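You operate a simulated robot arm through the tools that you are given. There is no shell and no other tool. Be economical: measure what you need, move in short steps, check, and stop when the job is done.

You are at the controls of a simulated two-armed robot. One attempt, no reset.

## Task
Put one of the brass stoppers from the right half of the back bench on the top of the side bench. Put the purple injector on the left half of the back bench. Take the teal injector and leave it on the left half of the back bench. Put the steel cup on the top of the pump bench away on the deck of the long bench. Fetch the red injector and stand it on top of the coils carton on the top of the pump bench. Put one of the steel fittings from the top of the side bench on the narrow steel wall shelf. Put the blue-banded carton on the top of the vice bench away on the narrow steel wall shelf. Take the black metal block on the top of the vice bench and put it away on the top of the sink bench. Put the gold pipe elbow on the grate under the drum spout. Press the grey reset button three times. Open the wide dark drawer. Do these in any order. Set down upright: purple injector, teal injector, steel cup, red injector.

Only the result counts: the job must be done as asked and must still hold three seconds after the hand-in. Knocking over, shifting, dropping, spilling or breaking anything else fails it. A push-on lid holds only when it is set on centred and level and pressed home; a screw cap is set on level and turned clockwise until tight.

## Robot
Two 7-joint arms with two-finger parallel grippers on one trunk, on a base that drives. Base frame: it is fixed to the floor where the robot stands at the start and does not move with it; the origin is under the middle of the robot, x ahead of it, y to its left, z up. Units: cm, degrees, N and s.
The left shoulder is at the start at [3.3, 10.1, 121.1], the right one opposite. With the tool pointing down near the work surface each hand reaches from about 14 to 50 cm from the robot's upright axis, wherever it stands, measured 20 degrees to its own side. Places, roughly: black metal block (7x5x4 cm) [-280, 250, 90]; blue-banded carton [-300, 250, 100]; brass stopper (3x3x3 cm) [50, -20, 90]; coils carton [-725, -75, 100]; deck of the long bench (22x109 cm) [-476, 0, 84]; gold pipe elbow (7x7x4 cm) [-210, 230, 90]; grate under the drum spout (15x15 cm) [-344, 256, 62]; grey reset button [-390, 270, 80]; left half of the back bench [60, 50, 90]; narrow steel wall shelf (15x68 cm) [-588, -88, 142]; purple injector (6x5x9 cm) [30, -60, 100]; red injector (6x5x10 cm) [-740, -70, 90]; steel cup (7x7x7 cm) [-740, -60, 90]; steel fitting (6x3x3 cm) [-200, -30, 90]; teal injector (6x5x9 cm) [30, -70, 100]; top of the side bench [-200, -50, 90]; top of the sink bench [-890, -50, 90]; wide dark drawer [-800, 250, 80]. Payload 2.4 kg a hand.
Tool frame (each hand has its own): the origin (TCP) lies between the finger pads and is the grasp point; the fingertips stand 2.4 cm ahead of it; z points along the fingers, y is the line along which they close. The gripper opens to 6.8 cm. The fingers are 1.7 cm wide and 1 cm thick; the gripper's body (4 by 7 cm) begins 4.1 cm behind the TCP.
Orientation is that of the tool frame in the base frame, as a unit quaternion [w, x, y, z]. With the fingers straight down and closing along the base's y, the tool's x points along the base's -x, its y along +y and its z along -z.

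## Interface
- The arms move only by the tool apply_moves. It takes "left_increments", "right_increments" or both (then of equal length, played together; a hand with none holds still); each is a list of rows, each a list of 7 numbers: the turn, a rotation vector about the base's x, y, z in degrees, then the shift along the base's x, y, z in m, then the gripper command, from -1 (shut) to 1 (fully open), values between in proportion. In form: [[rx, ry, rz, tx, ty, tz, fingers], ...]. A call has 1 to 12 rows; each row shifts and turns the commanded pose from where the row before left it. Rows are played at 5 a second. More than 5 cm and 8.6 degrees between two rows, or a gripper value outside its range, and nothing of the call is played. Where a pose cannot be reached the arm comes as near as it can. A force on the tool above 40 N (or 10 N above the force at the start of the call, whichever is more), or a blocked arm, ends the call early, and 0.2 s more pass. The fingers move at their own pace (about 7.2 cm/s each) and stop on an object; they squeeze with about 43 N. The grip force told is the motor's: it shows also when the fingers shut on nothing. Time passes only in rows, and 0.2 s behind the last, so rows that do not move let the fingers close. The reply holds the time, the measured pose of the TCP, the force on the tool along the base axes, the opening and the grip force, in the units named above and with some noise, with the torque about the TCP (base axes, N m) and any sound that the robot's microphone picked up.
- Cameras (640 x 400 px; columns grow to the right, rows downward): "scene" is now at [11.22, -1.62, 136.03]; the picture's right is [-0.16, -0.99, -0.00], its down [-0.64, 0.11, -0.76] and it looks along [0.75, -0.12, -0.65] (base axes); focal length 214 px, centre (320, 200). "left" rides on the left gripper at [8.4, -1.1, -7.5] in its tool frame; the picture's right is [0.13, 0.99, 0.00], its down [-0.60, 0.08, -0.79] and it looks along [-0.79, 0.10, 0.61] (tool axes); focal length 251 px, centre (320, 200). "right" rides on the right gripper at [8.4, 1.1, -7.5] in its tool frame; the picture's right is [-0.13, 0.99, 0.00], its down [-0.60, -0.08, -0.79] and it looks along [-0.79, -0.10, 0.61] (tool axes); focal length 251 px, centre (320, 200). There is no depth. A picture from a camera that has moved, and an enlarged one, comes with that camera's place and axes in the base frame and with its lens.
- snapshot(camera): a new picture of that camera. No time passes.
- slide_trunk(by): slides the trunk up (or, below 0, down) by that many cm; the arms and the scene camera ride with it, the base frame stays. It gives what a move gives, with no picture.
- drive_base(legs): drives the robot by 1 to 6 legs, each [ahead, left, turn to the left] in cm, cm and degrees, along the robot's own axes; the way and the turn of a leg run together, so that a leg with both is an arc; at most 150 cm and 180 degrees a leg. The arms and the cameras ride along, it lands a little off, and it stops where it bumps. It gives what a move gives.
- pan_tilt(pan, tilt): turns the head with the scene camera to pan (to the left, within 86 degrees either way) and tilt (down, from -29 to 69), counted from straight ahead of the robot. It gives what a move gives.
- enlarge(camera, box): a new picture of the part [left, top, right, bottom] of that camera's present view, enlarged. No time passes.
- sign_off(): hands the job in; it is judged then, once.

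Go step by step. Nothing tells you exact positions but the pictures and the camera data: compare them with the known pose of the tool, close in by small moves and look again before you grip or let go. The budget is 525 turns and 298 pictures, counting those below and the enlarged ones. Unless the task says otherwise, let go and move clear before handing in.

The tools are called after "Request:" as name(argument=value, ...) on one line, values as JSON. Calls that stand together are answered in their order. apply_moves: Moves the arms, as the interface text tells. Its arguments: {"type":"object","properties":{"left_increments":{"type":"array"},"right_increments":{"type":"array"}},"required":[]} The other tools are called the same way: slide_trunk (by) slides the trunk up or down; drive_base (legs) drives the base; pan_tilt (pan, tilt) turns the head that bears the scene camera; snapshot (camera) takes a picture; enlarge (camera, box) takes an enlarged picture of a part of a camera's view; sign_off () hands the job in.

At the start:

```text
t: 0.0
left_tcp_pos: [27.54, -2.37, 120.59]
left_tool_rot: [0.001, 0.0, 1.0, 0.0]
left_wrist_force: [1.0, -0.1, 0.4]
left_wrist_torque: [0.02, 0.0, 0.0]
left_gripper_width: 6.81
left_grasp_force: 0.1
right_tcp_pos: [21.22, -24.8, 111.4]
right_tool_rot: [0.0, -0.001, 1.0, -0.001]
right_wrist_force: [0.2, -0.2, -0.1]
right_wrist_torque: [0.0, 0.02, 0.01]
right_gripper_width: 6.78
right_grasp_force: 0.0
trunk travel left (down, up): [-42.5, 42.4]
robot x, y, heading: [-0.04, -0.12, -0.1]
head pan, tilt: [-9.4, 40.7]
```

scene: 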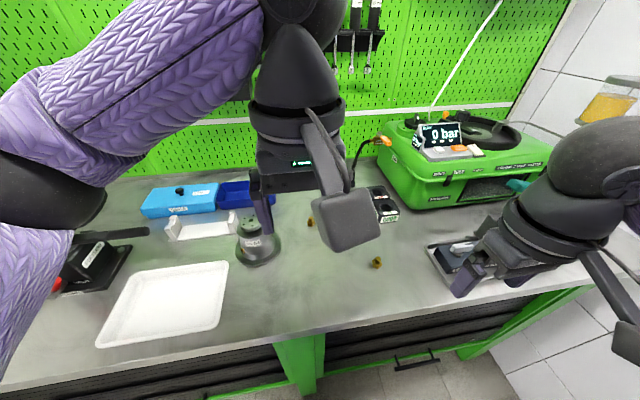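
right: 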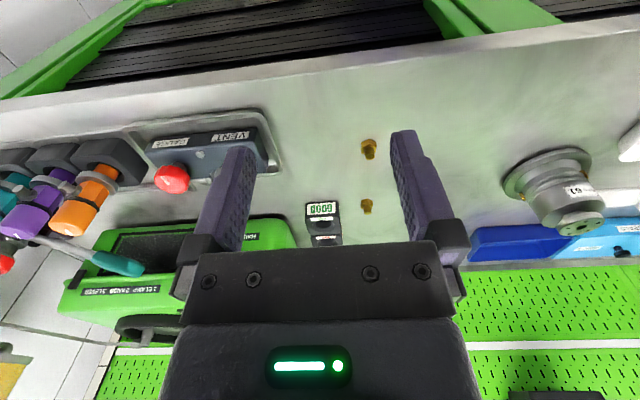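
left: 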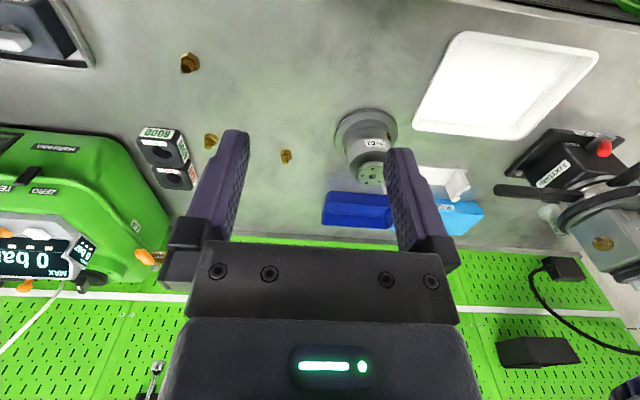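

I see the back bench with brass stoppers, a tray and the green compressor. The right-hand camera shows the coloured injectors on a rack at the right end. I'll turn the head for a clearer view of the right side.

Request:
pan_tilt(pan=-60, tilt=35)

Request:
snapshot(camera="scene")

```text
t: 1.2
left_tcp_pos: [27.57, -2.53, 120.52]
left_tool_rot: [0.0, -0.001, 1.0, 0.001]
left_wrist_force: [-0.5, 0.3, -0.7]
left_wrist_torque: [-0.01, -0.02, 0.02]
left_gripper_width: 6.8
left_grasp_force: 0.0
right_tcp_pos: [21.26, -24.78, 111.35]
right_tool_rot: [0.0, -0.001, 1.0, -0.001]
right_wrist_force: [-0.1, 0.0, 0.4]
right_wrist_torque: [0.03, 0.02, 0.0]
right_gripper_width: 6.81
right_grasp_force: 0.1
trunk travel left (down, up): [-42.5, 42.4]
robot x, y, heading: [0.19, -0.07, -0.1]
head pan, tilt: [-60.0, 35.0]
```

```text
294 pictures are left
camera scene: at [7.3, -7.86, 136.89], right [-0.87, -0.5, 0.0], down [-0.29, 0.5, -0.82], along [0.41, -0.71, -0.57], focal length 214 px, centre (320, 200)
```

scene: 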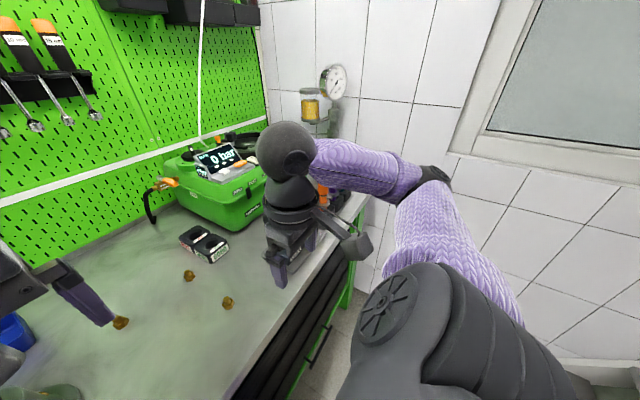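

The arm blocks the view of the injectors. I'll drive 40 cm to the right and look from there.

Request:
drive_base(legs=[[0, -38, 0]])

Request:
pan_tilt(pan=-20, tilt=45)

Request:
snapshot(camera="scene")

Request:
snapshot(camera="right")

```text
t: 3.6
left_tcp_pos: [27.68, -40.36, 120.55]
left_tool_rot: [0.0, -0.002, 1.0, 0.0]
left_wrist_force: [0.3, 0.0, 0.8]
left_wrist_torque: [-0.01, -0.01, 0.01]
left_gripper_width: 6.81
left_grasp_force: 0.0
right_tcp_pos: [21.5, -62.67, 111.39]
right_tool_rot: [0.001, -0.003, 1.0, 0.001]
right_wrist_force: [0.6, 0.3, 0.0]
right_wrist_torque: [0.02, 0.02, 0.0]
right_gripper_width: 6.78
right_grasp_force: 0.1
trunk travel left (down, up): [-42.5, 42.4]
robot x, y, heading: [-0.24, -38.34, 0.2]
head pan, tilt: [-60.0, 35.0]
```

```text
t: 4.7
left_tcp_pos: [27.56, -40.37, 120.54]
left_tool_rot: [0.0, -0.002, 1.0, 0.0]
left_wrist_force: [-0.3, -0.4, 0.1]
left_wrist_torque: [0.01, -0.03, 0.0]
left_gripper_width: 6.81
left_grasp_force: 0.1
right_tcp_pos: [21.49, -62.74, 111.47]
right_tool_rot: [0.0, -0.003, 1.0, -0.001]
right_wrist_force: [0.5, 0.2, -0.6]
right_wrist_torque: [0.0, -0.02, 0.0]
right_gripper_width: 6.8
right_grasp_force: 0.1
trunk travel left (down, up): [-42.5, 42.4]
robot x, y, heading: [0.03, -38.21, 0.0]
head pan, tilt: [-20.0, 45.0]
```

```text
293 pictures are left
camera scene: at [10.62, -40.99, 135.41], right [-0.34, -0.94, 0.0], down [-0.67, 0.24, -0.71], along [0.67, -0.24, -0.71], focal length 214 px, centre (320, 200)
```

scene: 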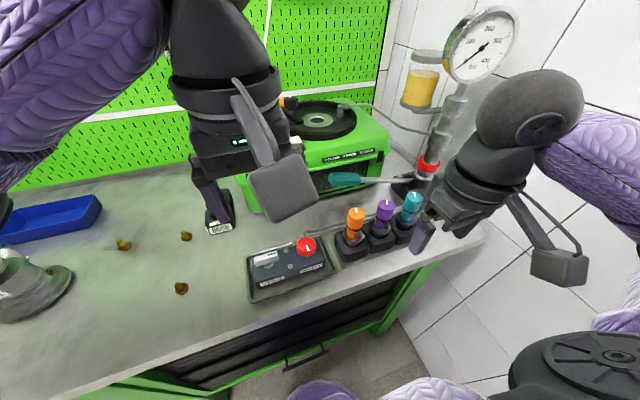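

```text
292 pictures are left
camera right: at [13.04, -61.59, 118.85], right [0.12, 0.99, 0.0], down [0.6, -0.07, 0.79], along [0.79, -0.1, -0.61], focal length 251 px, centre (320, 200)
```

right: 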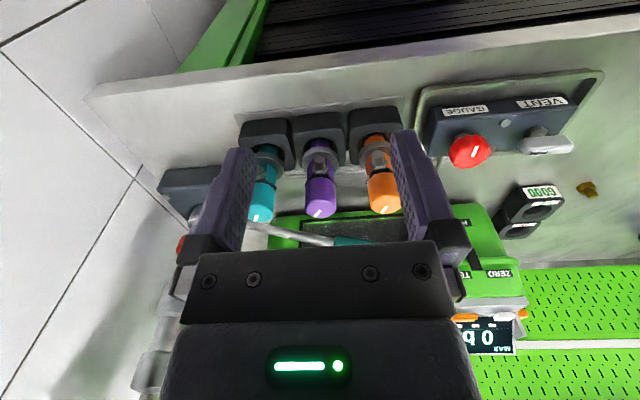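

The three injectors (orange, purple, teal) stand in a row. I'll zoom in to see their shape and pin down where they are.

Request:
enlarge(camera="right", box=[220, 90, 420, 230])

Request:
enlarge(camera="scene", box=[310, 170, 450, 280])

```text
2.86 times, centred on (320, 160) of right
camera zoom: at [13.04, -61.59, 118.85], right [0.12, 0.99, 0.0], down [0.6, -0.07, 0.79], along [0.79, -0.1, -0.61], focal length 718 px, centre (320, 314)
```

zoom: 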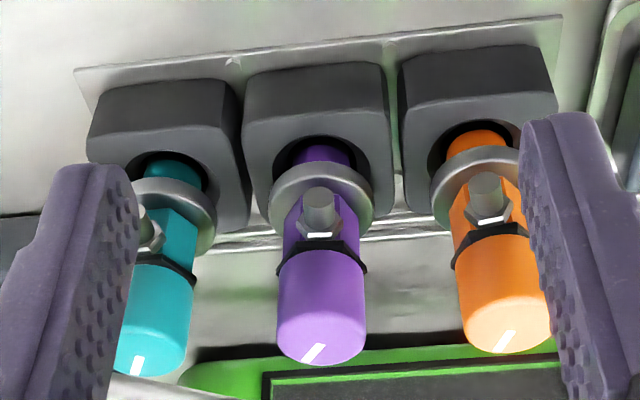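

```text
3.64 times, centred on (380, 225) of scene
camera zoom: at [10.62, -40.99, 135.41], right [-0.34, -0.94, 0.0], down [-0.67, 0.24, -0.71], along [0.67, -0.24, -0.71], focal length 780 px, centre (102, 109)
```

zoom: 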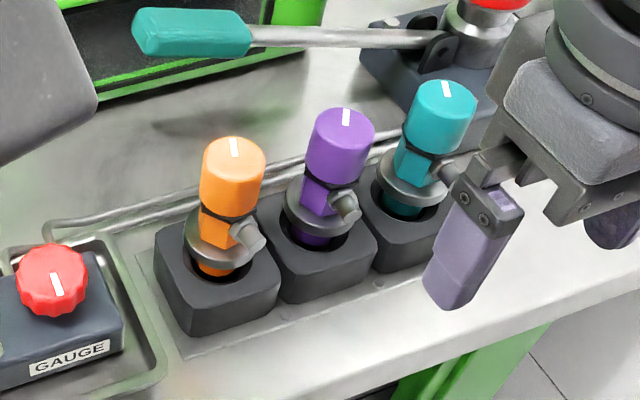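

The purple cap top is at about [35.2, -64.3, 103] and the teal at [35.3, -71.4, 103]. I'll bring the right hand over the purple cap and check.

Request:
apply_moves(right_increments=[[0, 0, 0, 0.045, -0.005, 0, 0.5], [0, 0, 0, 0.045, -0.005, 0, 0.5], [0, 0, 0, 0.045, -0.006, 0, 0.5], [0, 0, 0, 0, 0, -0.03, 0.5], [0, 0, 0, 0, 0, 0, 0.5]])

Request:
snapshot(camera="right")

Request:
snapshot(camera="scene")

```text
t: 5.9
left_tcp_pos: [27.66, -40.42, 120.47]
left_tool_rot: [-0.001, -0.001, 1.0, 0.0]
left_wrist_force: [-0.1, 0.3, 0.0]
left_wrist_torque: [0.02, 0.02, 0.0]
left_gripper_width: 6.8
left_grasp_force: 0.1
right_tcp_pos: [34.86, -64.28, 108.25]
right_tool_rot: [0.001, -0.003, 1.0, -0.001]
right_wrist_force: [-1.2, 0.0, 0.2]
right_wrist_torque: [0.01, 0.02, 0.0]
right_gripper_width: 5.12
right_grasp_force: 0.0
trunk travel left (down, up): [-42.5, 42.4]
robot x, y, heading: [0.1, -38.06, 0.3]
head pan, tilt: [-20.0, 45.0]
```

```text
289 pictures are left
camera right: at [26.54, -63.21, 115.77], right [0.12, 0.99, 0.0], down [0.6, -0.07, 0.79], along [0.79, -0.1, -0.61], focal length 251 px, centre (320, 200)
```

right: 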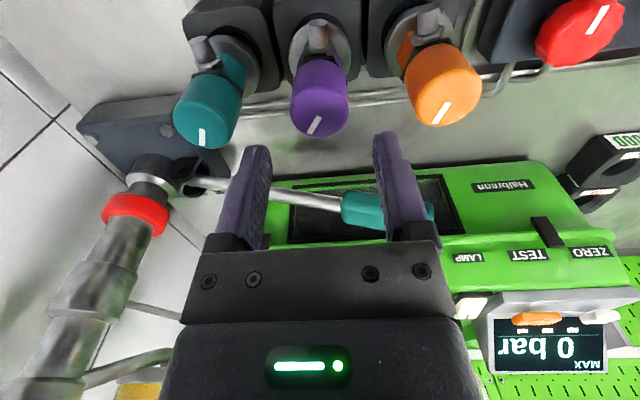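

```text
288 pictures are left
camera scene: at [10.62, -40.98, 135.41], right [-0.34, -0.94, 0.0], down [-0.67, 0.24, -0.71], along [0.67, -0.24, -0.71], focal length 214 px, centre (320, 200)
```

scene: 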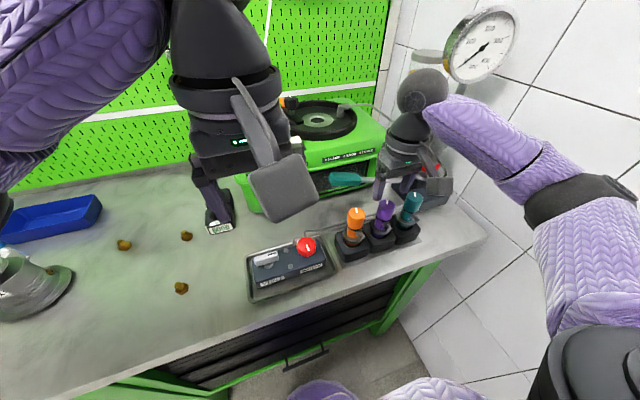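

The hand is lined up with the purple cap, centre near [34.7, -64.3]. I'll descend to the cap and grip it.

Request:
apply_moves(right_increments=[[0, 0, 0, -0.001, 0, -0.03, 0.5], [0, 0, 0, 0, 0, -0.025, 0.5], [0, 0, 0, 0, 0, -0.01, 0.5], [0, 0, 0, 0, 0, 0, 0.5]])

Request:
snapshot(camera="right")

```text
t: 6.9
left_tcp_pos: [27.68, -40.35, 120.63]
left_tool_rot: [0.0, -0.002, 1.0, -0.001]
left_wrist_force: [0.2, 1.1, -0.3]
left_wrist_torque: [0.0, 0.0, 0.0]
left_gripper_width: 6.8
left_grasp_force: 0.0
right_tcp_pos: [34.76, -64.24, 101.79]
right_tool_rot: [0.0, -0.003, 1.0, -0.001]
right_wrist_force: [1.0, -0.2, -0.9]
right_wrist_torque: [0.0, 0.0, -0.03]
right_gripper_width: 5.11
right_grasp_force: 0.1
trunk travel left (down, up): [-42.5, 42.4]
robot x, y, heading: [0.06, -37.94, 0.2]
head pan, tilt: [-20.0, 45.0]
```

```text
287 pictures are left
camera right: at [26.34, -63.1, 109.34], right [0.12, 0.99, 0.0], down [0.6, -0.07, 0.79], along [0.79, -0.1, -0.61], focal length 251 px, centre (320, 200)
```

right: 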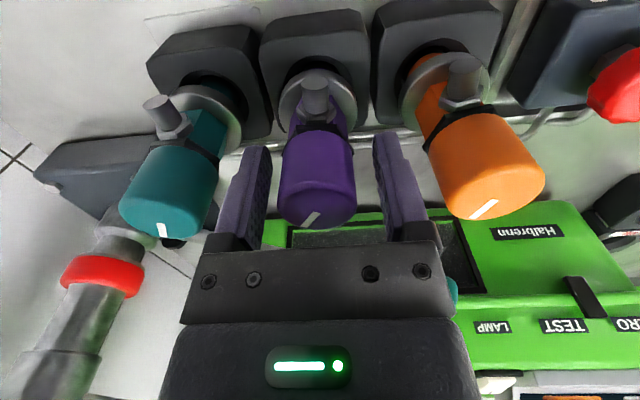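

The cap sits between the fingers. I'll close on it and lift.

Request:
apply_moves(right_increments=[[0, 0, 0, 0, 0, 0, -1], [0, 0, 0, 0, 0, 0, -1], [0, 0, 0, 0, 0, 0, -1], [0, 0, 0, 0, 0, 0.02, -1], [0, 0, 0, 0, 0, 0.04, -1], [0, 0, 0, 0, 0, 0.04, -1], [0, 0, 0, 0, 0, 0.03, -1], [0, 0, 0, 0, 0, 0, -1]])

Request:
snapshot(camera="right")

Request:
snapshot(camera="scene")

```text
t: 8.7
left_tcp_pos: [27.62, -40.39, 120.62]
left_tool_rot: [0.0, -0.002, 1.0, -0.001]
left_wrist_force: [-0.2, 0.5, -0.2]
left_wrist_torque: [0.02, 0.0, -0.01]
left_gripper_width: 6.82
left_grasp_force: 0.1
right_tcp_pos: [34.93, -64.32, 114.92]
right_tool_rot: [0.0, -0.002, 1.0, 0.0]
right_wrist_force: [-0.8, -1.0, -4.2]
right_wrist_torque: [0.03, 0.03, -0.03]
right_gripper_width: 3.3
right_grasp_force: 43.4
trunk travel left (down, up): [-42.5, 42.4]
robot x, y, heading: [-0.24, -38.27, 0.3]
head pan, tilt: [-20.0, 45.0]
```

```text
286 pictures are left
camera right: at [26.51, -63.25, 122.38], right [0.12, 0.99, 0.0], down [0.61, -0.07, 0.79], along [0.79, -0.1, -0.61], focal length 251 px, centre (320, 200)
```

right: 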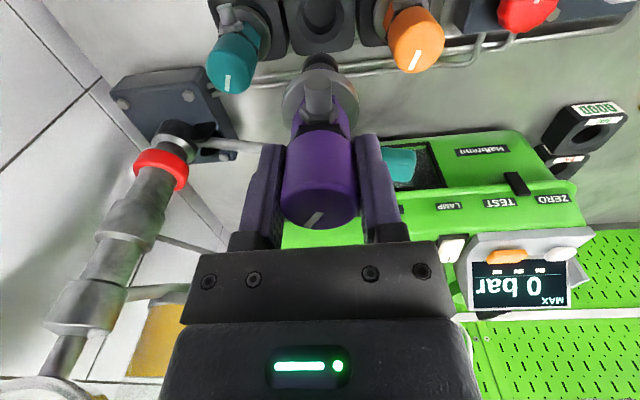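

```text
285 pictures are left
camera scene: at [10.65, -41.0, 135.4], right [-0.34, -0.94, 0.0], down [-0.67, 0.24, -0.71], along [0.67, -0.24, -0.71], focal length 214 px, centre (320, 200)
```

scene: 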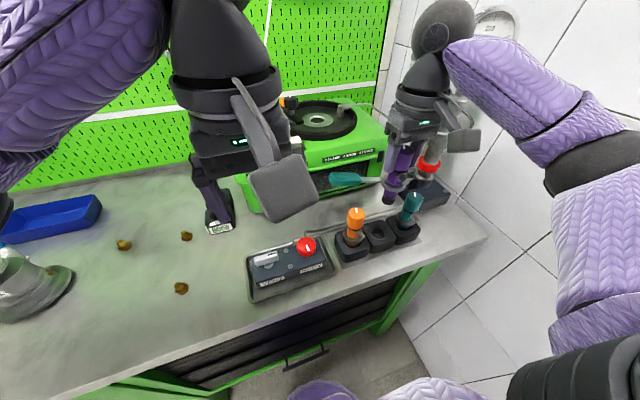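

The purple injector is held. I'll drive left along the bench and look for free space on its left half.

Request:
drive_base(legs=[[0, 88, 0]])

Request:
pan_tilt(pan=-15, tilt=45)

Request:
snapshot(camera="scene")

Request:
snapshot(camera="left")

```text
t: 13.4
left_tcp_pos: [26.72, 49.03, 120.66]
left_tool_rot: [0.001, -0.008, 1.0, 0.0]
left_wrist_force: [0.1, 1.4, 0.8]
left_wrist_torque: [0.0, 0.03, 0.03]
left_gripper_width: 6.82
left_grasp_force: 0.1
right_tcp_pos: [34.24, 25.15, 115.0]
right_tool_rot: [0.001, -0.009, 1.0, -0.001]
right_wrist_force: [-0.6, 0.9, -3.0]
right_wrist_torque: [0.02, -0.01, 0.05]
right_gripper_width: 3.32
right_grasp_force: 43.4
trunk travel left (down, up): [-42.5, 42.4]
robot x, y, heading: [-0.91, 50.84, 0.9]
head pan, tilt: [-20.0, 45.0]
```

```text
t: 14.0
left_tcp_pos: [26.56, 48.99, 120.58]
left_tool_rot: [0.0, -0.008, 1.0, 0.001]
left_wrist_force: [0.2, 0.5, -0.6]
left_wrist_torque: [-0.01, 0.0, -0.03]
left_gripper_width: 6.81
left_grasp_force: 0.0
right_tcp_pos: [34.25, 25.09, 114.91]
right_tool_rot: [0.0, -0.009, 1.0, -0.001]
right_wrist_force: [0.6, 0.2, -2.8]
right_wrist_torque: [-0.02, 0.05, 0.03]
right_gripper_width: 3.3
right_grasp_force: 43.1
trunk travel left (down, up): [-42.5, 42.4]
robot x, y, heading: [-0.66, 51.03, 0.9]
head pan, tilt: [-15.0, 45.0]
```

```text
284 pictures are left
camera scene: at [9.93, 48.81, 135.4], right [-0.24, -0.97, 0.0], down [-0.69, 0.17, -0.71], along [0.69, -0.17, -0.71], focal length 214 px, centre (320, 200)
```

scene: 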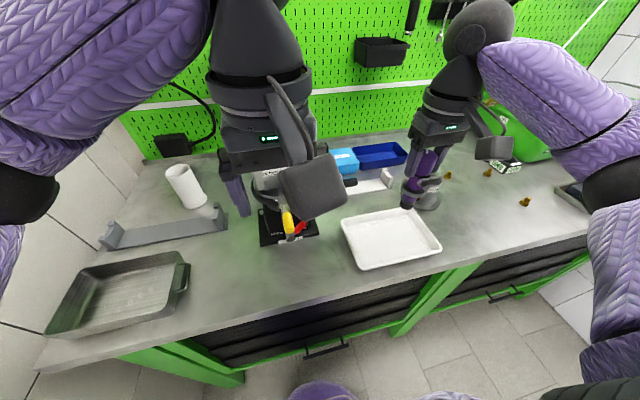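

```text
283 pictures are left
camera left: at [18.2, 47.78, 128.01], right [-0.15, 0.99, 0.0], down [0.6, 0.09, 0.79], along [0.78, 0.12, -0.61], focal length 251 px, centre (320, 200)
```

left: 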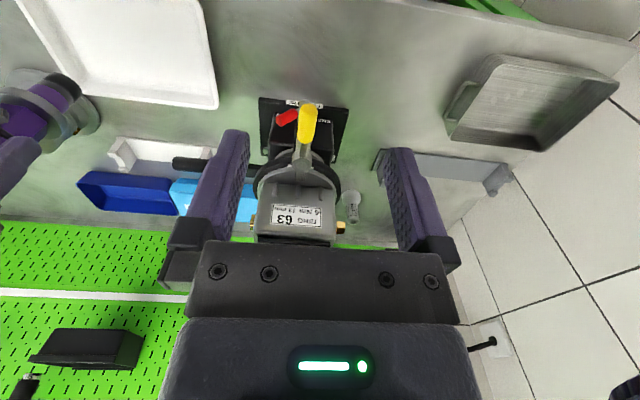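

The free space is on the bench front around [33, 40] and [33, 59], either side of the vice, whose yellow lever reaches forward at y≈49. I'll move the left arm aside and bring purple over [33, 59] at a safe height.

Request:
apply_moves(left_increments=[[0, 0, 0, -0.01, 0.04, 0.01, 1], [0, 0, 0, -0.01, 0.04, 0.01, 1], [0, 0, 0, -0.01, 0.04, 0.01, 1], [0, 0, 0, -0.01, 0.04, 0.01, 1], [0, 0, 0, 0, 0.04, 0, 1], [0, 0, 0, 0, 0.02, 0, 1], [0, 0, 0, 0, 0, 0, 1], [0, 0, 0, 0, 0, 0, 1], [0, 0, 0, 0, 0, 0, 1], [0, 0, 0, 0, 0, 0, 1]], right_increments=[[0, 0, 0, 0, 0, 0, -1], [0, 0, 0, 0, 0, 0, -1], [0, 0, 0, 0, 0.04, 0, -1], [0, 0, 0, 0, 0.04, 0, -1], [0, 0, 0, 0, 0.04, 0, -1], [0, 0, 0, -0.01, 0.04, 0, -1], [0, 0, 0, 0, 0.04, 0, -1], [0, 0, 0, 0, 0.04, 0, -1], [0, 0, 0, 0, 0.04, 0, -1], [0, 0, 0, 0, 0.04, 0, -1]])

Request:
pan_tilt(pan=10, tilt=50)

Request:
snapshot(camera="scene")

Request:
snapshot(camera="right")

```text
t: 16.2
left_tcp_pos: [22.62, 71.22, 124.56]
left_tool_rot: [0.0, -0.009, 1.0, 0.0]
left_wrist_force: [0.3, -0.7, 0.0]
left_wrist_torque: [-0.01, 0.02, 0.02]
left_gripper_width: 6.8
left_grasp_force: 0.1
right_tcp_pos: [33.16, 57.3, 114.58]
right_tool_rot: [0.0, -0.008, 1.0, -0.002]
right_wrist_force: [-0.4, -0.3, -3.1]
right_wrist_torque: [-0.02, -0.02, 0.01]
right_gripper_width: 3.32
right_grasp_force: 43.2
trunk travel left (down, up): [-42.5, 42.4]
robot x, y, heading: [-0.96, 50.95, 1.0]
head pan, tilt: [-15.0, 45.0]
```

```text
t: 17.1
left_tcp_pos: [22.61, 71.05, 124.45]
left_tool_rot: [0.0, -0.009, 1.0, -0.001]
left_wrist_force: [-0.4, -0.2, 0.4]
left_wrist_torque: [0.02, -0.03, 0.02]
left_gripper_width: 6.82
left_grasp_force: 0.0
right_tcp_pos: [33.19, 56.94, 114.71]
right_tool_rot: [0.0, -0.01, 1.0, 0.0]
right_wrist_force: [0.6, 0.1, -3.7]
right_wrist_torque: [-0.01, 0.02, -0.01]
right_gripper_width: 3.31
right_grasp_force: 42.8
trunk travel left (down, up): [-42.5, 42.4]
robot x, y, heading: [-1.24, 51.18, 0.9]
head pan, tilt: [10.0, 50.0]
```

```text
282 pictures are left
camera scene: at [9.6, 52.29, 134.71], right [0.19, -0.98, 0.0], down [-0.75, -0.15, -0.64], along [0.63, 0.12, -0.77], focal length 214 px, centre (320, 200)
```

scene: 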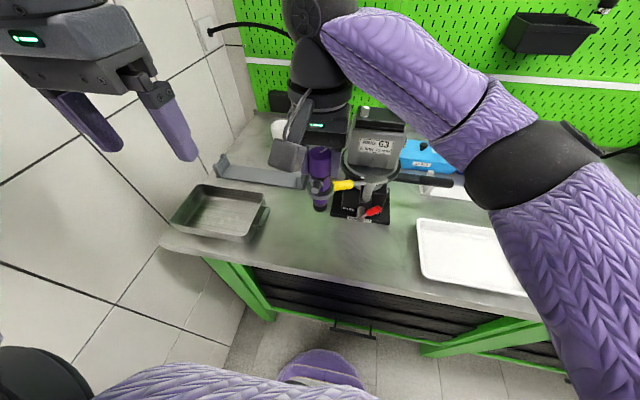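

```text
281 pictures are left
camera right: at [24.75, 58.04, 122.17], right [0.11, 0.99, 0.0], down [0.61, -0.07, 0.79], along [0.79, -0.09, -0.61], focal length 251 px, centre (320, 200)
```

right: 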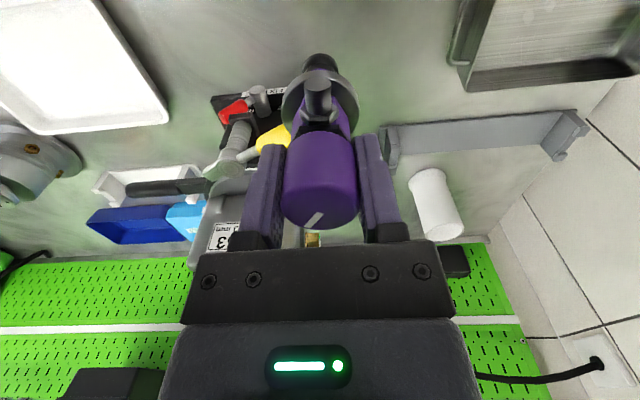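

The yellow lever of the vice seems close to the injector. I'll zoom in before lowering.

Request:
enlarge(camera="right", box=[180, 40, 380, 165])

Request:
enlarge(camera="scene", box=[270, 130, 430, 230])

```text
3.20 times, centred on (280, 102) of right
camera zoom: at [24.75, 58.04, 122.17], right [0.11, 0.99, 0.0], down [0.61, -0.07, 0.79], along [0.79, -0.09, -0.61], focal length 805 px, centre (448, 512)
```

zoom: 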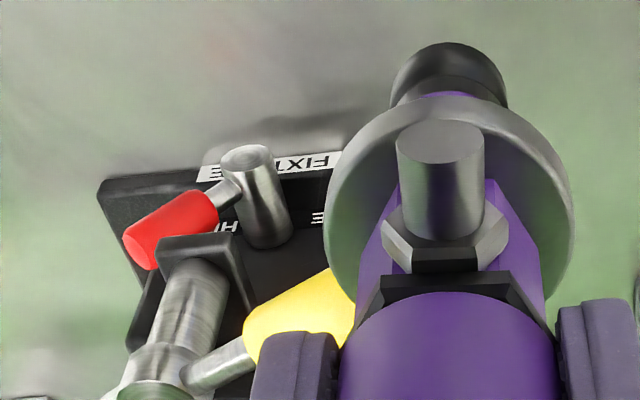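

```text
4.00 times, centred on (350, 180) of scene
camera zoom: at [9.6, 52.29, 134.71], right [0.19, -0.98, 0.0], down [-0.75, -0.15, -0.64], along [0.63, 0.12, -0.77], focal length 858 px, centre (200, 280)
```

zoom: 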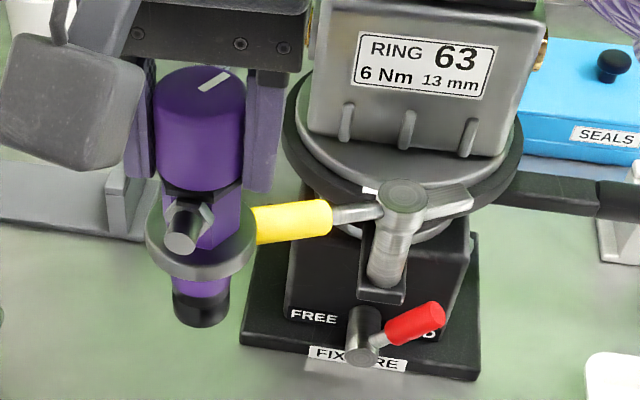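

The yellow lever pointed toward the robot before; it now points left, so the injector's lower end may have swept it on the way past. I'll raise the injector and check.

Request:
apply_moves(right_increments=[[0, 0, 0, 0, 0.005, 0.04, -1], [0, 0, 0, 0, 0.02, 0.04, -1], [0, 0, 0, 0, 0.02, 0, -1], [0, 0, 0, 0, 0, 0, -1]])

Request:
snapshot(camera="right")

Request:
enlarge(camera="scene", box=[230, 110, 470, 260])

```text
t: 18.1
left_tcp_pos: [22.63, 71.26, 124.46]
left_tool_rot: [0.0, -0.009, 1.0, 0.0]
left_wrist_force: [0.1, -0.6, -0.4]
left_wrist_torque: [-0.02, 0.01, 0.02]
left_gripper_width: 6.81
left_grasp_force: 0.0
right_tcp_pos: [33.24, 61.82, 123.01]
right_tool_rot: [0.0, -0.009, 1.0, -0.001]
right_wrist_force: [0.3, 0.9, -2.6]
right_wrist_torque: [0.01, 0.01, 0.01]
right_gripper_width: 3.3
right_grasp_force: 42.9
trunk travel left (down, up): [-42.5, 42.4]
robot x, y, heading: [-0.89, 51.33, 1.2]
head pan, tilt: [10.0, 50.0]
```

```text
278 pictures are left
camera right: at [24.83, 62.75, 130.37], right [0.11, 0.99, 0.0], down [0.61, -0.07, 0.79], along [0.79, -0.09, -0.61], focal length 251 px, centre (320, 200)
```

right: 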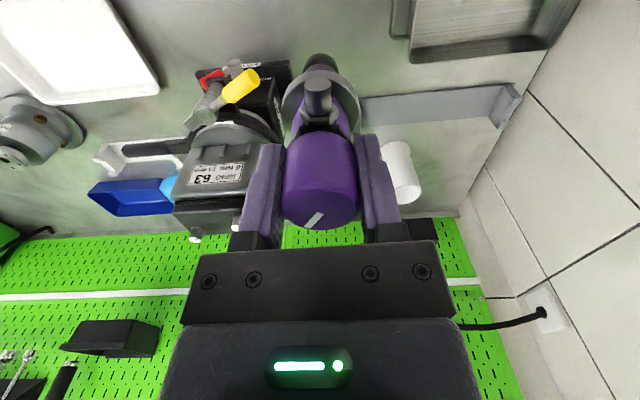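

```text
2.67 times, centred on (350, 185) of scene
camera zoom: at [9.6, 52.29, 134.71], right [0.19, -0.98, 0.0], down [-0.75, -0.15, -0.64], along [0.63, 0.12, -0.77], focal length 572 px, centre (240, 240)
```

zoom: 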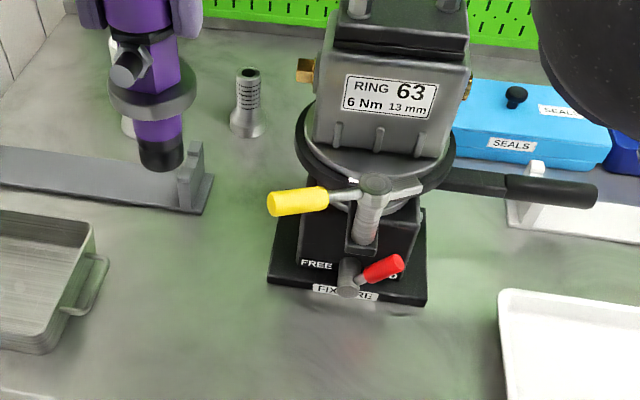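

The lever was swept from pointing at the robot to pointing left, about 60°. I'll set purple down here at [33.2, 61.8] first, then push the lever back.

Request:
apply_moves(right_increments=[[0, 0, 0, 0, 0, -0.045, -1], [0, 0, 0, 0, 0, -0.045, -1], [0, 0, 0, 0, 0, -0.045, -1], [0, 0, 0, 0, 0, -0.045, -1], [0, 0, 0, 0, 0, -0.04, -1], [0, 0, 0, 0, 0, -0.01, -1], [0, 0, 0, 0, 0, 0, -1]])

Request:
enlarge(camera="scene", box=[230, 110, 470, 260])

Request:
snapshot(camera="right")

```text
t: 19.5
left_tcp_pos: [22.49, 71.11, 124.58]
left_tool_rot: [0.0, -0.009, 1.0, 0.001]
left_wrist_force: [0.1, 0.0, 0.0]
left_wrist_torque: [0.01, -0.04, 0.02]
left_gripper_width: 6.79
left_grasp_force: 0.0
right_tcp_pos: [33.38, 61.74, 100.58]
right_tool_rot: [0.003, -0.009, 1.0, 0.001]
right_wrist_force: [-6.4, -5.7, 21.6]
right_wrist_torque: [-0.69, 0.75, 0.01]
right_gripper_width: 3.3
right_grasp_force: 42.7
trunk travel left (down, up): [-42.5, 42.4]
robot x, y, heading: [-0.82, 50.91, 0.8]
head pan, tilt: [10.0, 50.0]
stopped in row 6 (right hand): the force on the tool passed its limit at 42 N (the readings are from after the stop); the commanded pose is now the measured one
```

```text
2.67 times, centred on (350, 185) of scene
camera zoom: at [9.42, 52.21, 134.76], right [0.19, -0.98, 0.0], down [-0.75, -0.15, -0.64], along [0.63, 0.12, -0.77], focal length 572 px, centre (240, 240)
```

zoom: 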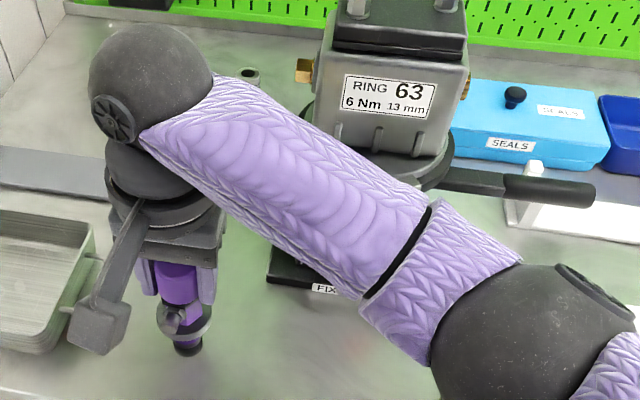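

```text
275 pictures are left
camera right: at [24.89, 62.71, 108.03], right [0.11, 0.99, 0.0], down [0.6, -0.07, 0.8], along [0.79, -0.09, -0.6], focal length 251 px, centre (320, 200)
```

right: 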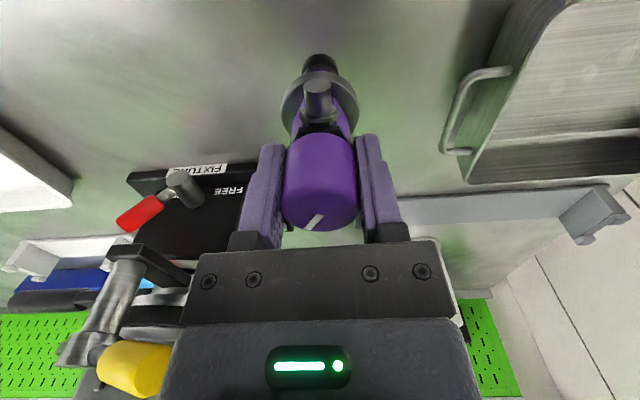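

Contact is about 10 cm below the TCP, which is the injector's foot on the bench. I'll release gently and go up.

Request:
apply_moves(right_increments=[[0, 0, 0, 0, 0, 0.001, -1], [0, 0, 0, 0, 0, 0, -1], [0, 0, 0, 0, 0, 0, 0.3], [0, 0, 0, 0, 0, 0, 0.5], [0, 0, 0, 0, 0, 0, 0.5]])

Request:
snapshot(camera="right")

```text
t: 20.7
left_tcp_pos: [22.61, 71.13, 124.55]
left_tool_rot: [0.0, -0.008, 1.0, 0.0]
left_wrist_force: [-0.5, -1.1, 0.0]
left_wrist_torque: [0.01, 0.0, 0.04]
left_gripper_width: 6.81
left_grasp_force: 0.1
right_tcp_pos: [33.49, 61.96, 100.61]
right_tool_rot: [0.003, -0.01, 1.0, 0.001]
right_wrist_force: [0.1, -0.2, -0.1]
right_wrist_torque: [-0.03, 0.04, -0.05]
right_gripper_width: 5.08
right_grasp_force: 0.1
trunk travel left (down, up): [-42.5, 42.4]
robot x, y, heading: [-0.89, 51.13, 0.9]
head pan, tilt: [10.0, 50.0]
```

```text
274 pictures are left
camera right: at [25.02, 62.81, 107.98], right [0.11, 0.99, 0.0], down [0.6, -0.07, 0.8], along [0.79, -0.09, -0.6], focal length 251 px, centre (320, 200)
```

right: 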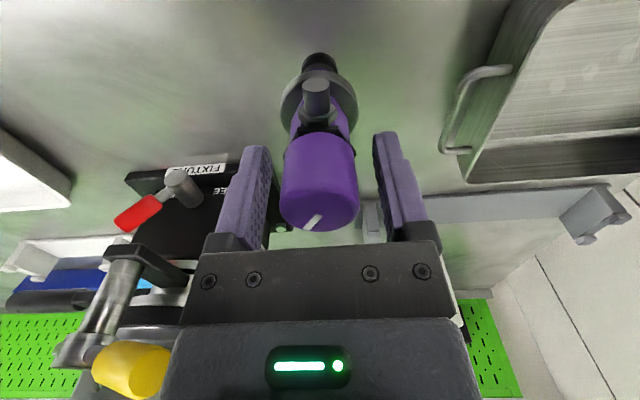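

Purple stands on its own. I'll raise the hand, close the fingers and position them behind the yellow lever's left side.

Request:
apply_moves(right_increments=[[0, 0, 0, 0, 0, 0.045, 0.5], [0, 0, 0, 0, 0, 0.045, 0.5], [0, 0, 0, 0, 0, 0.045, -1], [0, 0, 0, 0, 0, 0.045, -1], [0, 0, 0, 0.035, -0.02, 0.01, -1], [0, 0, 0, 0.035, -0.035, 0, -1], [0, 0, 0, 0, 0, 0, -1]])

Request:
snapshot(camera="right")

Request:
snapshot(camera="scene")

```text
t: 22.3
left_tcp_pos: [22.62, 71.02, 124.48]
left_tool_rot: [0.001, -0.008, 1.0, 0.0]
left_wrist_force: [-0.5, 0.7, 0.6]
left_wrist_torque: [0.01, 0.0, 0.0]
left_gripper_width: 6.79
left_grasp_force: 0.0
right_tcp_pos: [40.34, 56.24, 119.35]
right_tool_rot: [0.003, -0.009, 1.0, 0.001]
right_wrist_force: [0.3, -0.4, 0.5]
right_wrist_torque: [0.02, -0.04, -0.01]
right_gripper_width: 0.01
right_grasp_force: 23.6
trunk travel left (down, up): [-42.5, 42.4]
robot x, y, heading: [-0.92, 51.06, 0.9]
head pan, tilt: [10.0, 50.0]
```

```text
273 pictures are left
camera right: at [32.0, 57.17, 126.7], right [0.11, 0.99, 0.0], down [0.6, -0.07, 0.8], along [0.79, -0.09, -0.6], focal length 251 px, centre (320, 200)
```

right: 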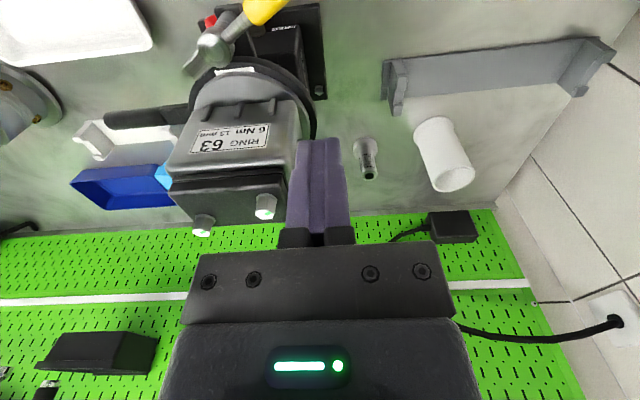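

```text
272 pictures are left
camera scene: at [9.58, 52.3, 134.72], right [0.19, -0.98, 0.0], down [-0.75, -0.15, -0.64], along [0.63, 0.12, -0.77], focal length 214 px, centre (320, 200)
```

scene: 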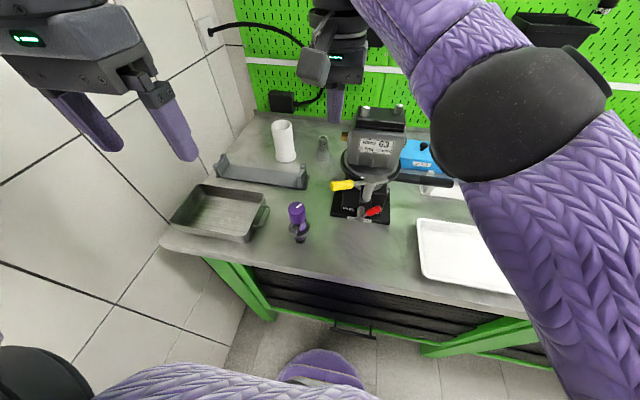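

I'll lower the closed fingers behind the lever to its height.

Request:
apply_moves(right_increments=[[0, 0, 0, 0, 0, -0.045, -1], [0, 0, 0, 0, 0, -0.045, -1], [0, 0, 0, 0, 0, -0.035, -1], [0, 0, 0, 0, 0, 0, -1]])

Request:
snapshot(camera="right")

Request:
enlarge(camera="scene", box=[270, 80, 430, 240])

```text
t: 23.3
left_tcp_pos: [22.61, 71.14, 124.52]
left_tool_rot: [0.0, -0.008, 1.0, 0.0]
left_wrist_force: [-0.4, 0.3, 0.3]
left_wrist_torque: [-0.03, 0.0, 0.0]
left_gripper_width: 6.84
left_grasp_force: 0.1
right_tcp_pos: [40.24, 56.36, 106.89]
right_tool_rot: [0.003, -0.009, 1.0, 0.001]
right_wrist_force: [-0.5, 0.1, -0.3]
right_wrist_torque: [-0.01, -0.01, -0.02]
right_gripper_width: 0.0
right_grasp_force: 23.0
trunk travel left (down, up): [-42.5, 42.4]
robot x, y, heading: [-1.0, 50.85, 1.1]
head pan, tilt: [10.0, 50.0]
```

```text
271 pictures are left
camera right: at [31.89, 57.26, 114.31], right [0.11, 0.99, 0.0], down [0.6, -0.07, 0.8], along [0.79, -0.09, -0.6], focal length 251 px, centre (320, 200)
```

right: 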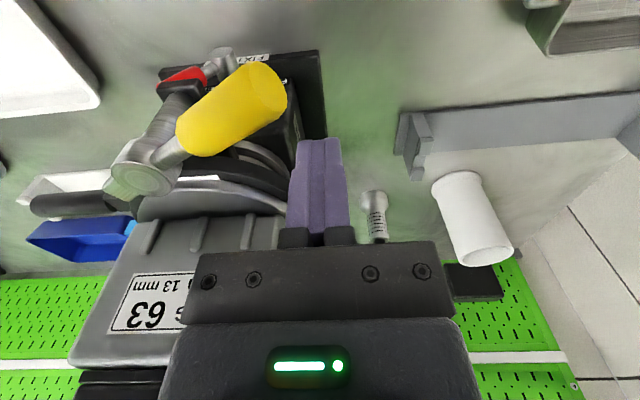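

```text
2.50 times, centred on (350, 160) of scene
camera zoom: at [9.59, 52.29, 134.72], right [0.19, -0.98, 0.0], down [-0.75, -0.15, -0.64], along [0.63, 0.12, -0.77], focal length 536 px, centre (245, 300)
```

zoom: 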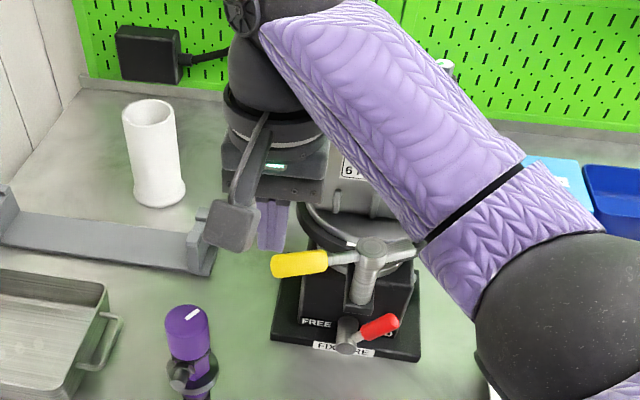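

Re-measured: the lever pivot is at [39, 48.7] and the tip at [36.1, 55.2], both at z≈106.8. Originally it pointed straight at the robot. I'll push it back along its arc, stopping short to check.

Request:
apply_moves(right_increments=[[0, 0, 0, -0.019, -0.014, 0, -1], [0, 0, 0, -0.011, -0.0035, 0, -1], [0, 0, 0, -0.011, -0.003, 0, -1], [0, 0, 0, -0.009, -0.006, 0, -1], [0, 0, 0, -0.008, -0.0075, 0, -1], [0, 0, 0, 0, 0, 0, -1]])

Request:
snapshot(camera="right")

Request:
enlarge(camera="scene", box=[270, 80, 430, 240])

```text
t: 24.7
left_tcp_pos: [22.65, 71.17, 124.51]
left_tool_rot: [0.0, -0.009, 1.0, 0.0]
left_wrist_force: [0.9, -0.5, 0.0]
left_wrist_torque: [0.01, -0.04, -0.03]
left_gripper_width: 6.79
left_grasp_force: 0.1
right_tcp_pos: [34.65, 53.02, 107.01]
right_tool_rot: [0.003, -0.009, 1.0, 0.001]
right_wrist_force: [0.5, 1.2, 0.0]
right_wrist_torque: [-0.03, -0.03, 0.0]
right_gripper_width: 0.01
right_grasp_force: 23.1
trunk travel left (down, up): [-42.5, 42.4]
robot x, y, heading: [-0.81, 50.87, 1.1]
head pan, tilt: [10.0, 50.0]
```

```text
269 pictures are left
camera right: at [26.27, 53.81, 114.43], right [0.11, 0.99, 0.0], down [0.6, -0.07, 0.8], along [0.79, -0.09, -0.6], focal length 251 px, centre (320, 200)
```

right: 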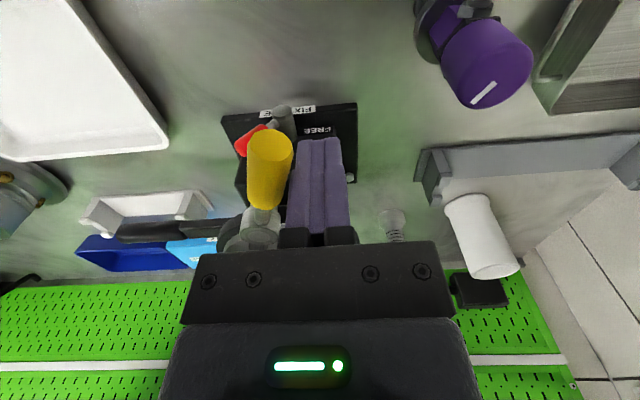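

```text
2.50 times, centred on (350, 160) of scene
camera zoom: at [9.59, 52.29, 134.72], right [0.19, -0.98, 0.0], down [-0.75, -0.15, -0.64], along [0.63, 0.12, -0.77], focal length 536 px, centre (245, 300)
```

zoom: 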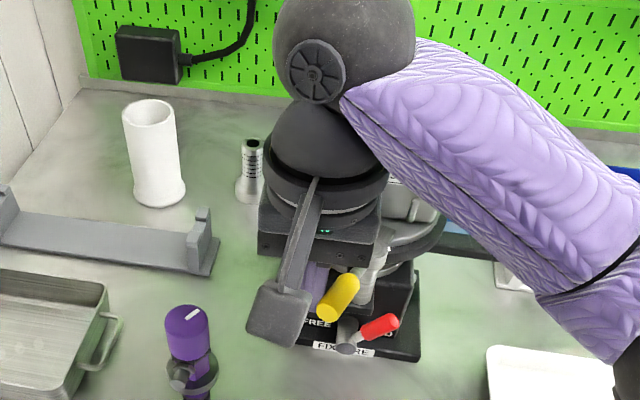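

The lever is now about 20° from its original direction. I'll push it most of the rest of the way and check.

Request:
apply_moves(right_increments=[[0, 0, 0, -0.003, -0.007, 0, -1], [0, 0, 0, -0.002, -0.007, 0, -1], [0, 0, 0, 0, 0, 0, -1]])

Request:
snapshot(camera="right")

```text
t: 25.5
left_tcp_pos: [22.56, 71.11, 124.44]
left_tool_rot: [0.0, -0.008, 1.0, 0.0]
left_wrist_force: [0.8, 0.3, -0.2]
left_wrist_torque: [-0.02, 0.01, 0.0]
left_gripper_width: 6.84
left_grasp_force: 0.1
right_tcp_pos: [34.17, 51.51, 107.08]
right_tool_rot: [0.004, -0.01, 1.0, 0.001]
right_wrist_force: [0.7, -0.5, 0.1]
right_wrist_torque: [0.03, -0.02, 0.0]
right_gripper_width: 0.0
right_grasp_force: 23.7
trunk travel left (down, up): [-42.5, 42.4]
robot x, y, heading: [-0.68, 50.88, 1.1]
head pan, tilt: [10.0, 50.0]
```

```text
267 pictures are left
camera right: at [25.79, 52.44, 114.46], right [0.11, 0.99, 0.0], down [0.6, -0.07, 0.8], along [0.79, -0.09, -0.6], focal length 251 px, centre (320, 200)
```

right: 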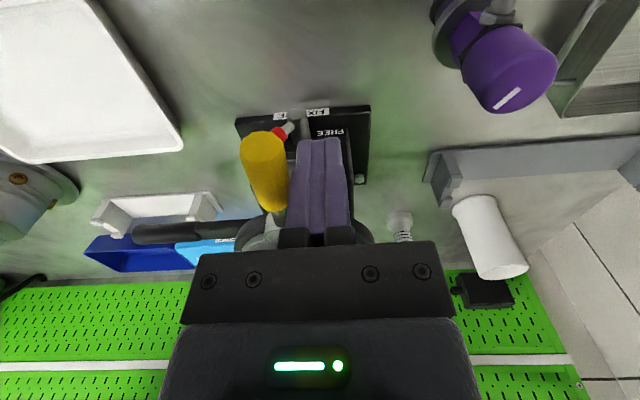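

The tip is now at about [32, 49.5]; it needs roughly another 0.8 cm.

Request:
apply_moves(right_increments=[[0, 0, 0, -0.001, -0.005, 0, -1], [0, 0, 0, 0, -0.003, 0, -1], [0, 0, 0, 0, 0, 0, -1]])

Request:
snapshot(camera="right")

```text
t: 26.3
left_tcp_pos: [22.64, 71.16, 124.42]
left_tool_rot: [-0.001, -0.008, 1.0, 0.0]
left_wrist_force: [-0.4, 0.2, 0.7]
left_wrist_torque: [0.01, 0.0, -0.01]
left_gripper_width: 6.77
left_grasp_force: 0.1
right_tcp_pos: [34.11, 50.79, 107.05]
right_tool_rot: [0.003, -0.009, 1.0, 0.001]
right_wrist_force: [0.3, 3.0, -0.7]
right_wrist_torque: [0.01, -0.06, -0.03]
right_gripper_width: 0.0
right_grasp_force: 23.5
trunk travel left (down, up): [-42.5, 42.4]
robot x, y, heading: [-0.86, 50.92, 0.8]
head pan, tilt: [10.0, 50.0]
```

```text
266 pictures are left
camera right: at [25.69, 51.68, 114.47], right [0.11, 0.99, 0.0], down [0.6, -0.07, 0.8], along [0.79, -0.09, -0.6], focal length 251 px, centre (320, 200)
```

right: 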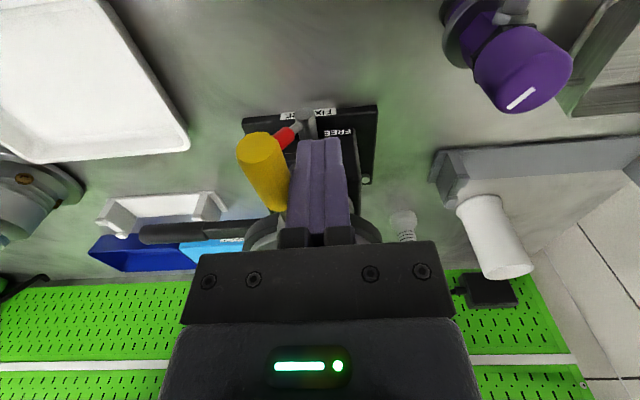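

I think it is nearly restored. I'll clear the right hand upward and to the right, and return the left camera to the first viewpoint to compare.

Request:
apply_moves(right_increments=[[0, 0, 0, 0, 0.02, 0, -1], [0, 0, 0, 0, 0, 0.045, -1], [0, 0, 0, 0, 0, 0.045, -1], [0, 0, 0, 0, 0, 0.045, -1], [0, 0, 0, 0, -0.045, 0.02, -1], [0, 0, 0, 0, -0.045, 0, -1], [0, 0, 0, 0, -0.045, 0, -1], [0, 0, 0, 0, -0.045, 0, -1], [0, 0, 0, 0, -0.045, 0, -1], [0, 0, 0, 0, -0.045, 0, -1], [0, 0, 0, 0, -0.02, 0, -1]])

Request:
apply_moves(left_increments=[[0, 0, 0, 0.01, -0.045, -0.01, 1], [0, 0, 0, 0.01, -0.045, -0.01, 1], [0, 0, 0, 0.01, -0.045, -0.01, 1], [0, 0, 0, 0.01, -0.045, -0.01, 1], [0, 0, 0, 0, -0.041, 0, 1], [0, 0, 0, 0, 0, 0, 1]])

Request:
snapshot(camera="left")

```text
t: 28.7
left_tcp_pos: [22.73, 71.11, 124.43]
left_tool_rot: [0.0, -0.01, 1.0, 0.0]
left_wrist_force: [-0.5, 0.5, -0.2]
left_wrist_torque: [-0.01, 0.01, 0.0]
left_gripper_width: 6.83
left_grasp_force: 0.1
right_tcp_pos: [34.02, 24.05, 122.57]
right_tool_rot: [0.003, -0.009, 1.0, 0.002]
right_wrist_force: [0.8, 0.3, 0.2]
right_wrist_torque: [-0.01, 0.03, -0.02]
right_gripper_width: 0.0
right_grasp_force: 23.4
trunk travel left (down, up): [-42.5, 42.4]
robot x, y, heading: [-1.02, 50.91, 0.9]
head pan, tilt: [10.0, 50.0]
```

```text
t: 30.1
left_tcp_pos: [26.72, 48.89, 120.55]
left_tool_rot: [-0.001, -0.01, 1.0, 0.0]
left_wrist_force: [-0.2, 0.8, 0.4]
left_wrist_torque: [-0.02, 0.01, 0.0]
left_gripper_width: 6.77
left_grasp_force: 0.1
right_tcp_pos: [34.0, 24.04, 122.65]
right_tool_rot: [0.003, -0.01, 1.0, 0.001]
right_wrist_force: [-0.8, 0.7, -1.3]
right_wrist_torque: [0.01, 0.03, -0.02]
right_gripper_width: 0.0
right_grasp_force: 23.5
trunk travel left (down, up): [-42.5, 42.4]
robot x, y, heading: [-0.99, 50.73, 1.0]
head pan, tilt: [10.0, 50.0]
```

```text
265 pictures are left
camera left: at [18.25, 47.77, 127.91], right [-0.15, 0.99, 0.0], down [0.6, 0.09, 0.79], along [0.78, 0.12, -0.61], focal length 251 px, centre (320, 200)
```

left: 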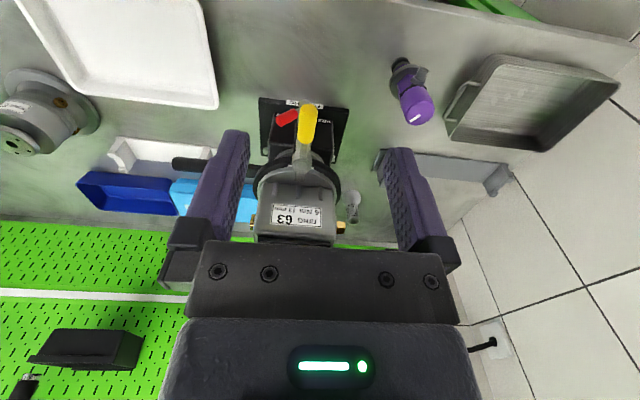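

The view matches the original, so the lever is restored. Next I'll drive back right to fetch the teal injector.

Request:
drive_base(legs=[[0.5, -91, -0.9]])

Request:
pan_tilt(pan=-20, tilt=45)

Request:
snapshot(camera="scene")

Request:
snapshot(camera="right")

```text
t: 34.9
left_tcp_pos: [28.55, -42.79, 120.52]
left_tool_rot: [0.0, -0.005, 1.0, 0.0]
left_wrist_force: [-0.1, 0.3, -0.4]
left_wrist_torque: [0.04, -0.03, 0.03]
left_gripper_width: 6.81
left_grasp_force: 0.1
right_tcp_pos: [35.75, -67.64, 122.52]
right_tool_rot: [0.003, -0.008, 1.0, 0.002]
right_wrist_force: [0.2, 0.9, -0.6]
right_wrist_torque: [0.0, -0.01, 0.01]
right_gripper_width: 0.0
right_grasp_force: 23.9
trunk travel left (down, up): [-42.5, 42.4]
robot x, y, heading: [1.06, -40.29, 0.8]
head pan, tilt: [10.0, 50.0]
```

```text
t: 35.9
left_tcp_pos: [28.68, -42.7, 120.47]
left_tool_rot: [0.0, -0.007, 1.0, -0.001]
left_wrist_force: [0.1, -0.2, 0.6]
left_wrist_torque: [-0.04, -0.02, 0.02]
left_gripper_width: 6.8
left_grasp_force: 0.0
right_tcp_pos: [35.82, -67.86, 122.55]
right_tool_rot: [0.003, -0.008, 1.0, 0.002]
right_wrist_force: [0.6, -0.7, -1.2]
right_wrist_torque: [0.01, -0.03, 0.03]
right_gripper_width: 0.01
right_grasp_force: 23.8
trunk travel left (down, up): [-42.5, 42.4]
robot x, y, heading: [0.97, -40.81, 0.6]
head pan, tilt: [-20.0, 45.0]
```

```text
264 pictures are left
camera scene: at [11.54, -43.5, 135.41], right [-0.33, -0.94, 0.0], down [-0.67, 0.23, -0.71], along [0.67, -0.23, -0.71], focal length 214 px, centre (320, 200)
```

scene: 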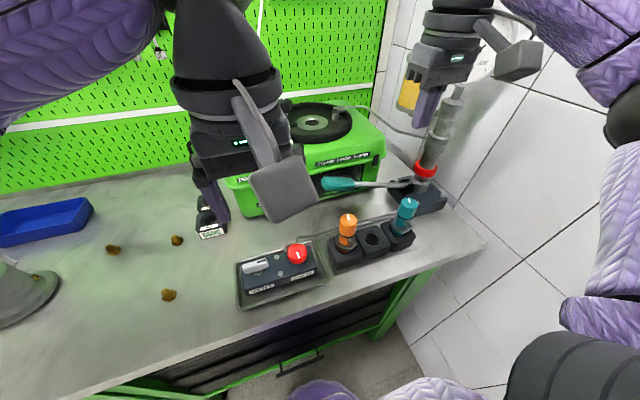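

```text
263 pictures are left
camera right: at [27.36, -66.78, 130.0], right [0.11, 0.99, 0.0], down [0.6, -0.07, 0.8], along [0.79, -0.09, -0.6], focal length 251 px, centre (320, 200)
```

right: 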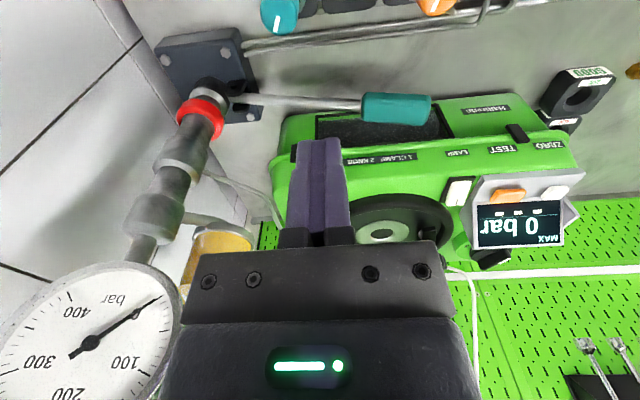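

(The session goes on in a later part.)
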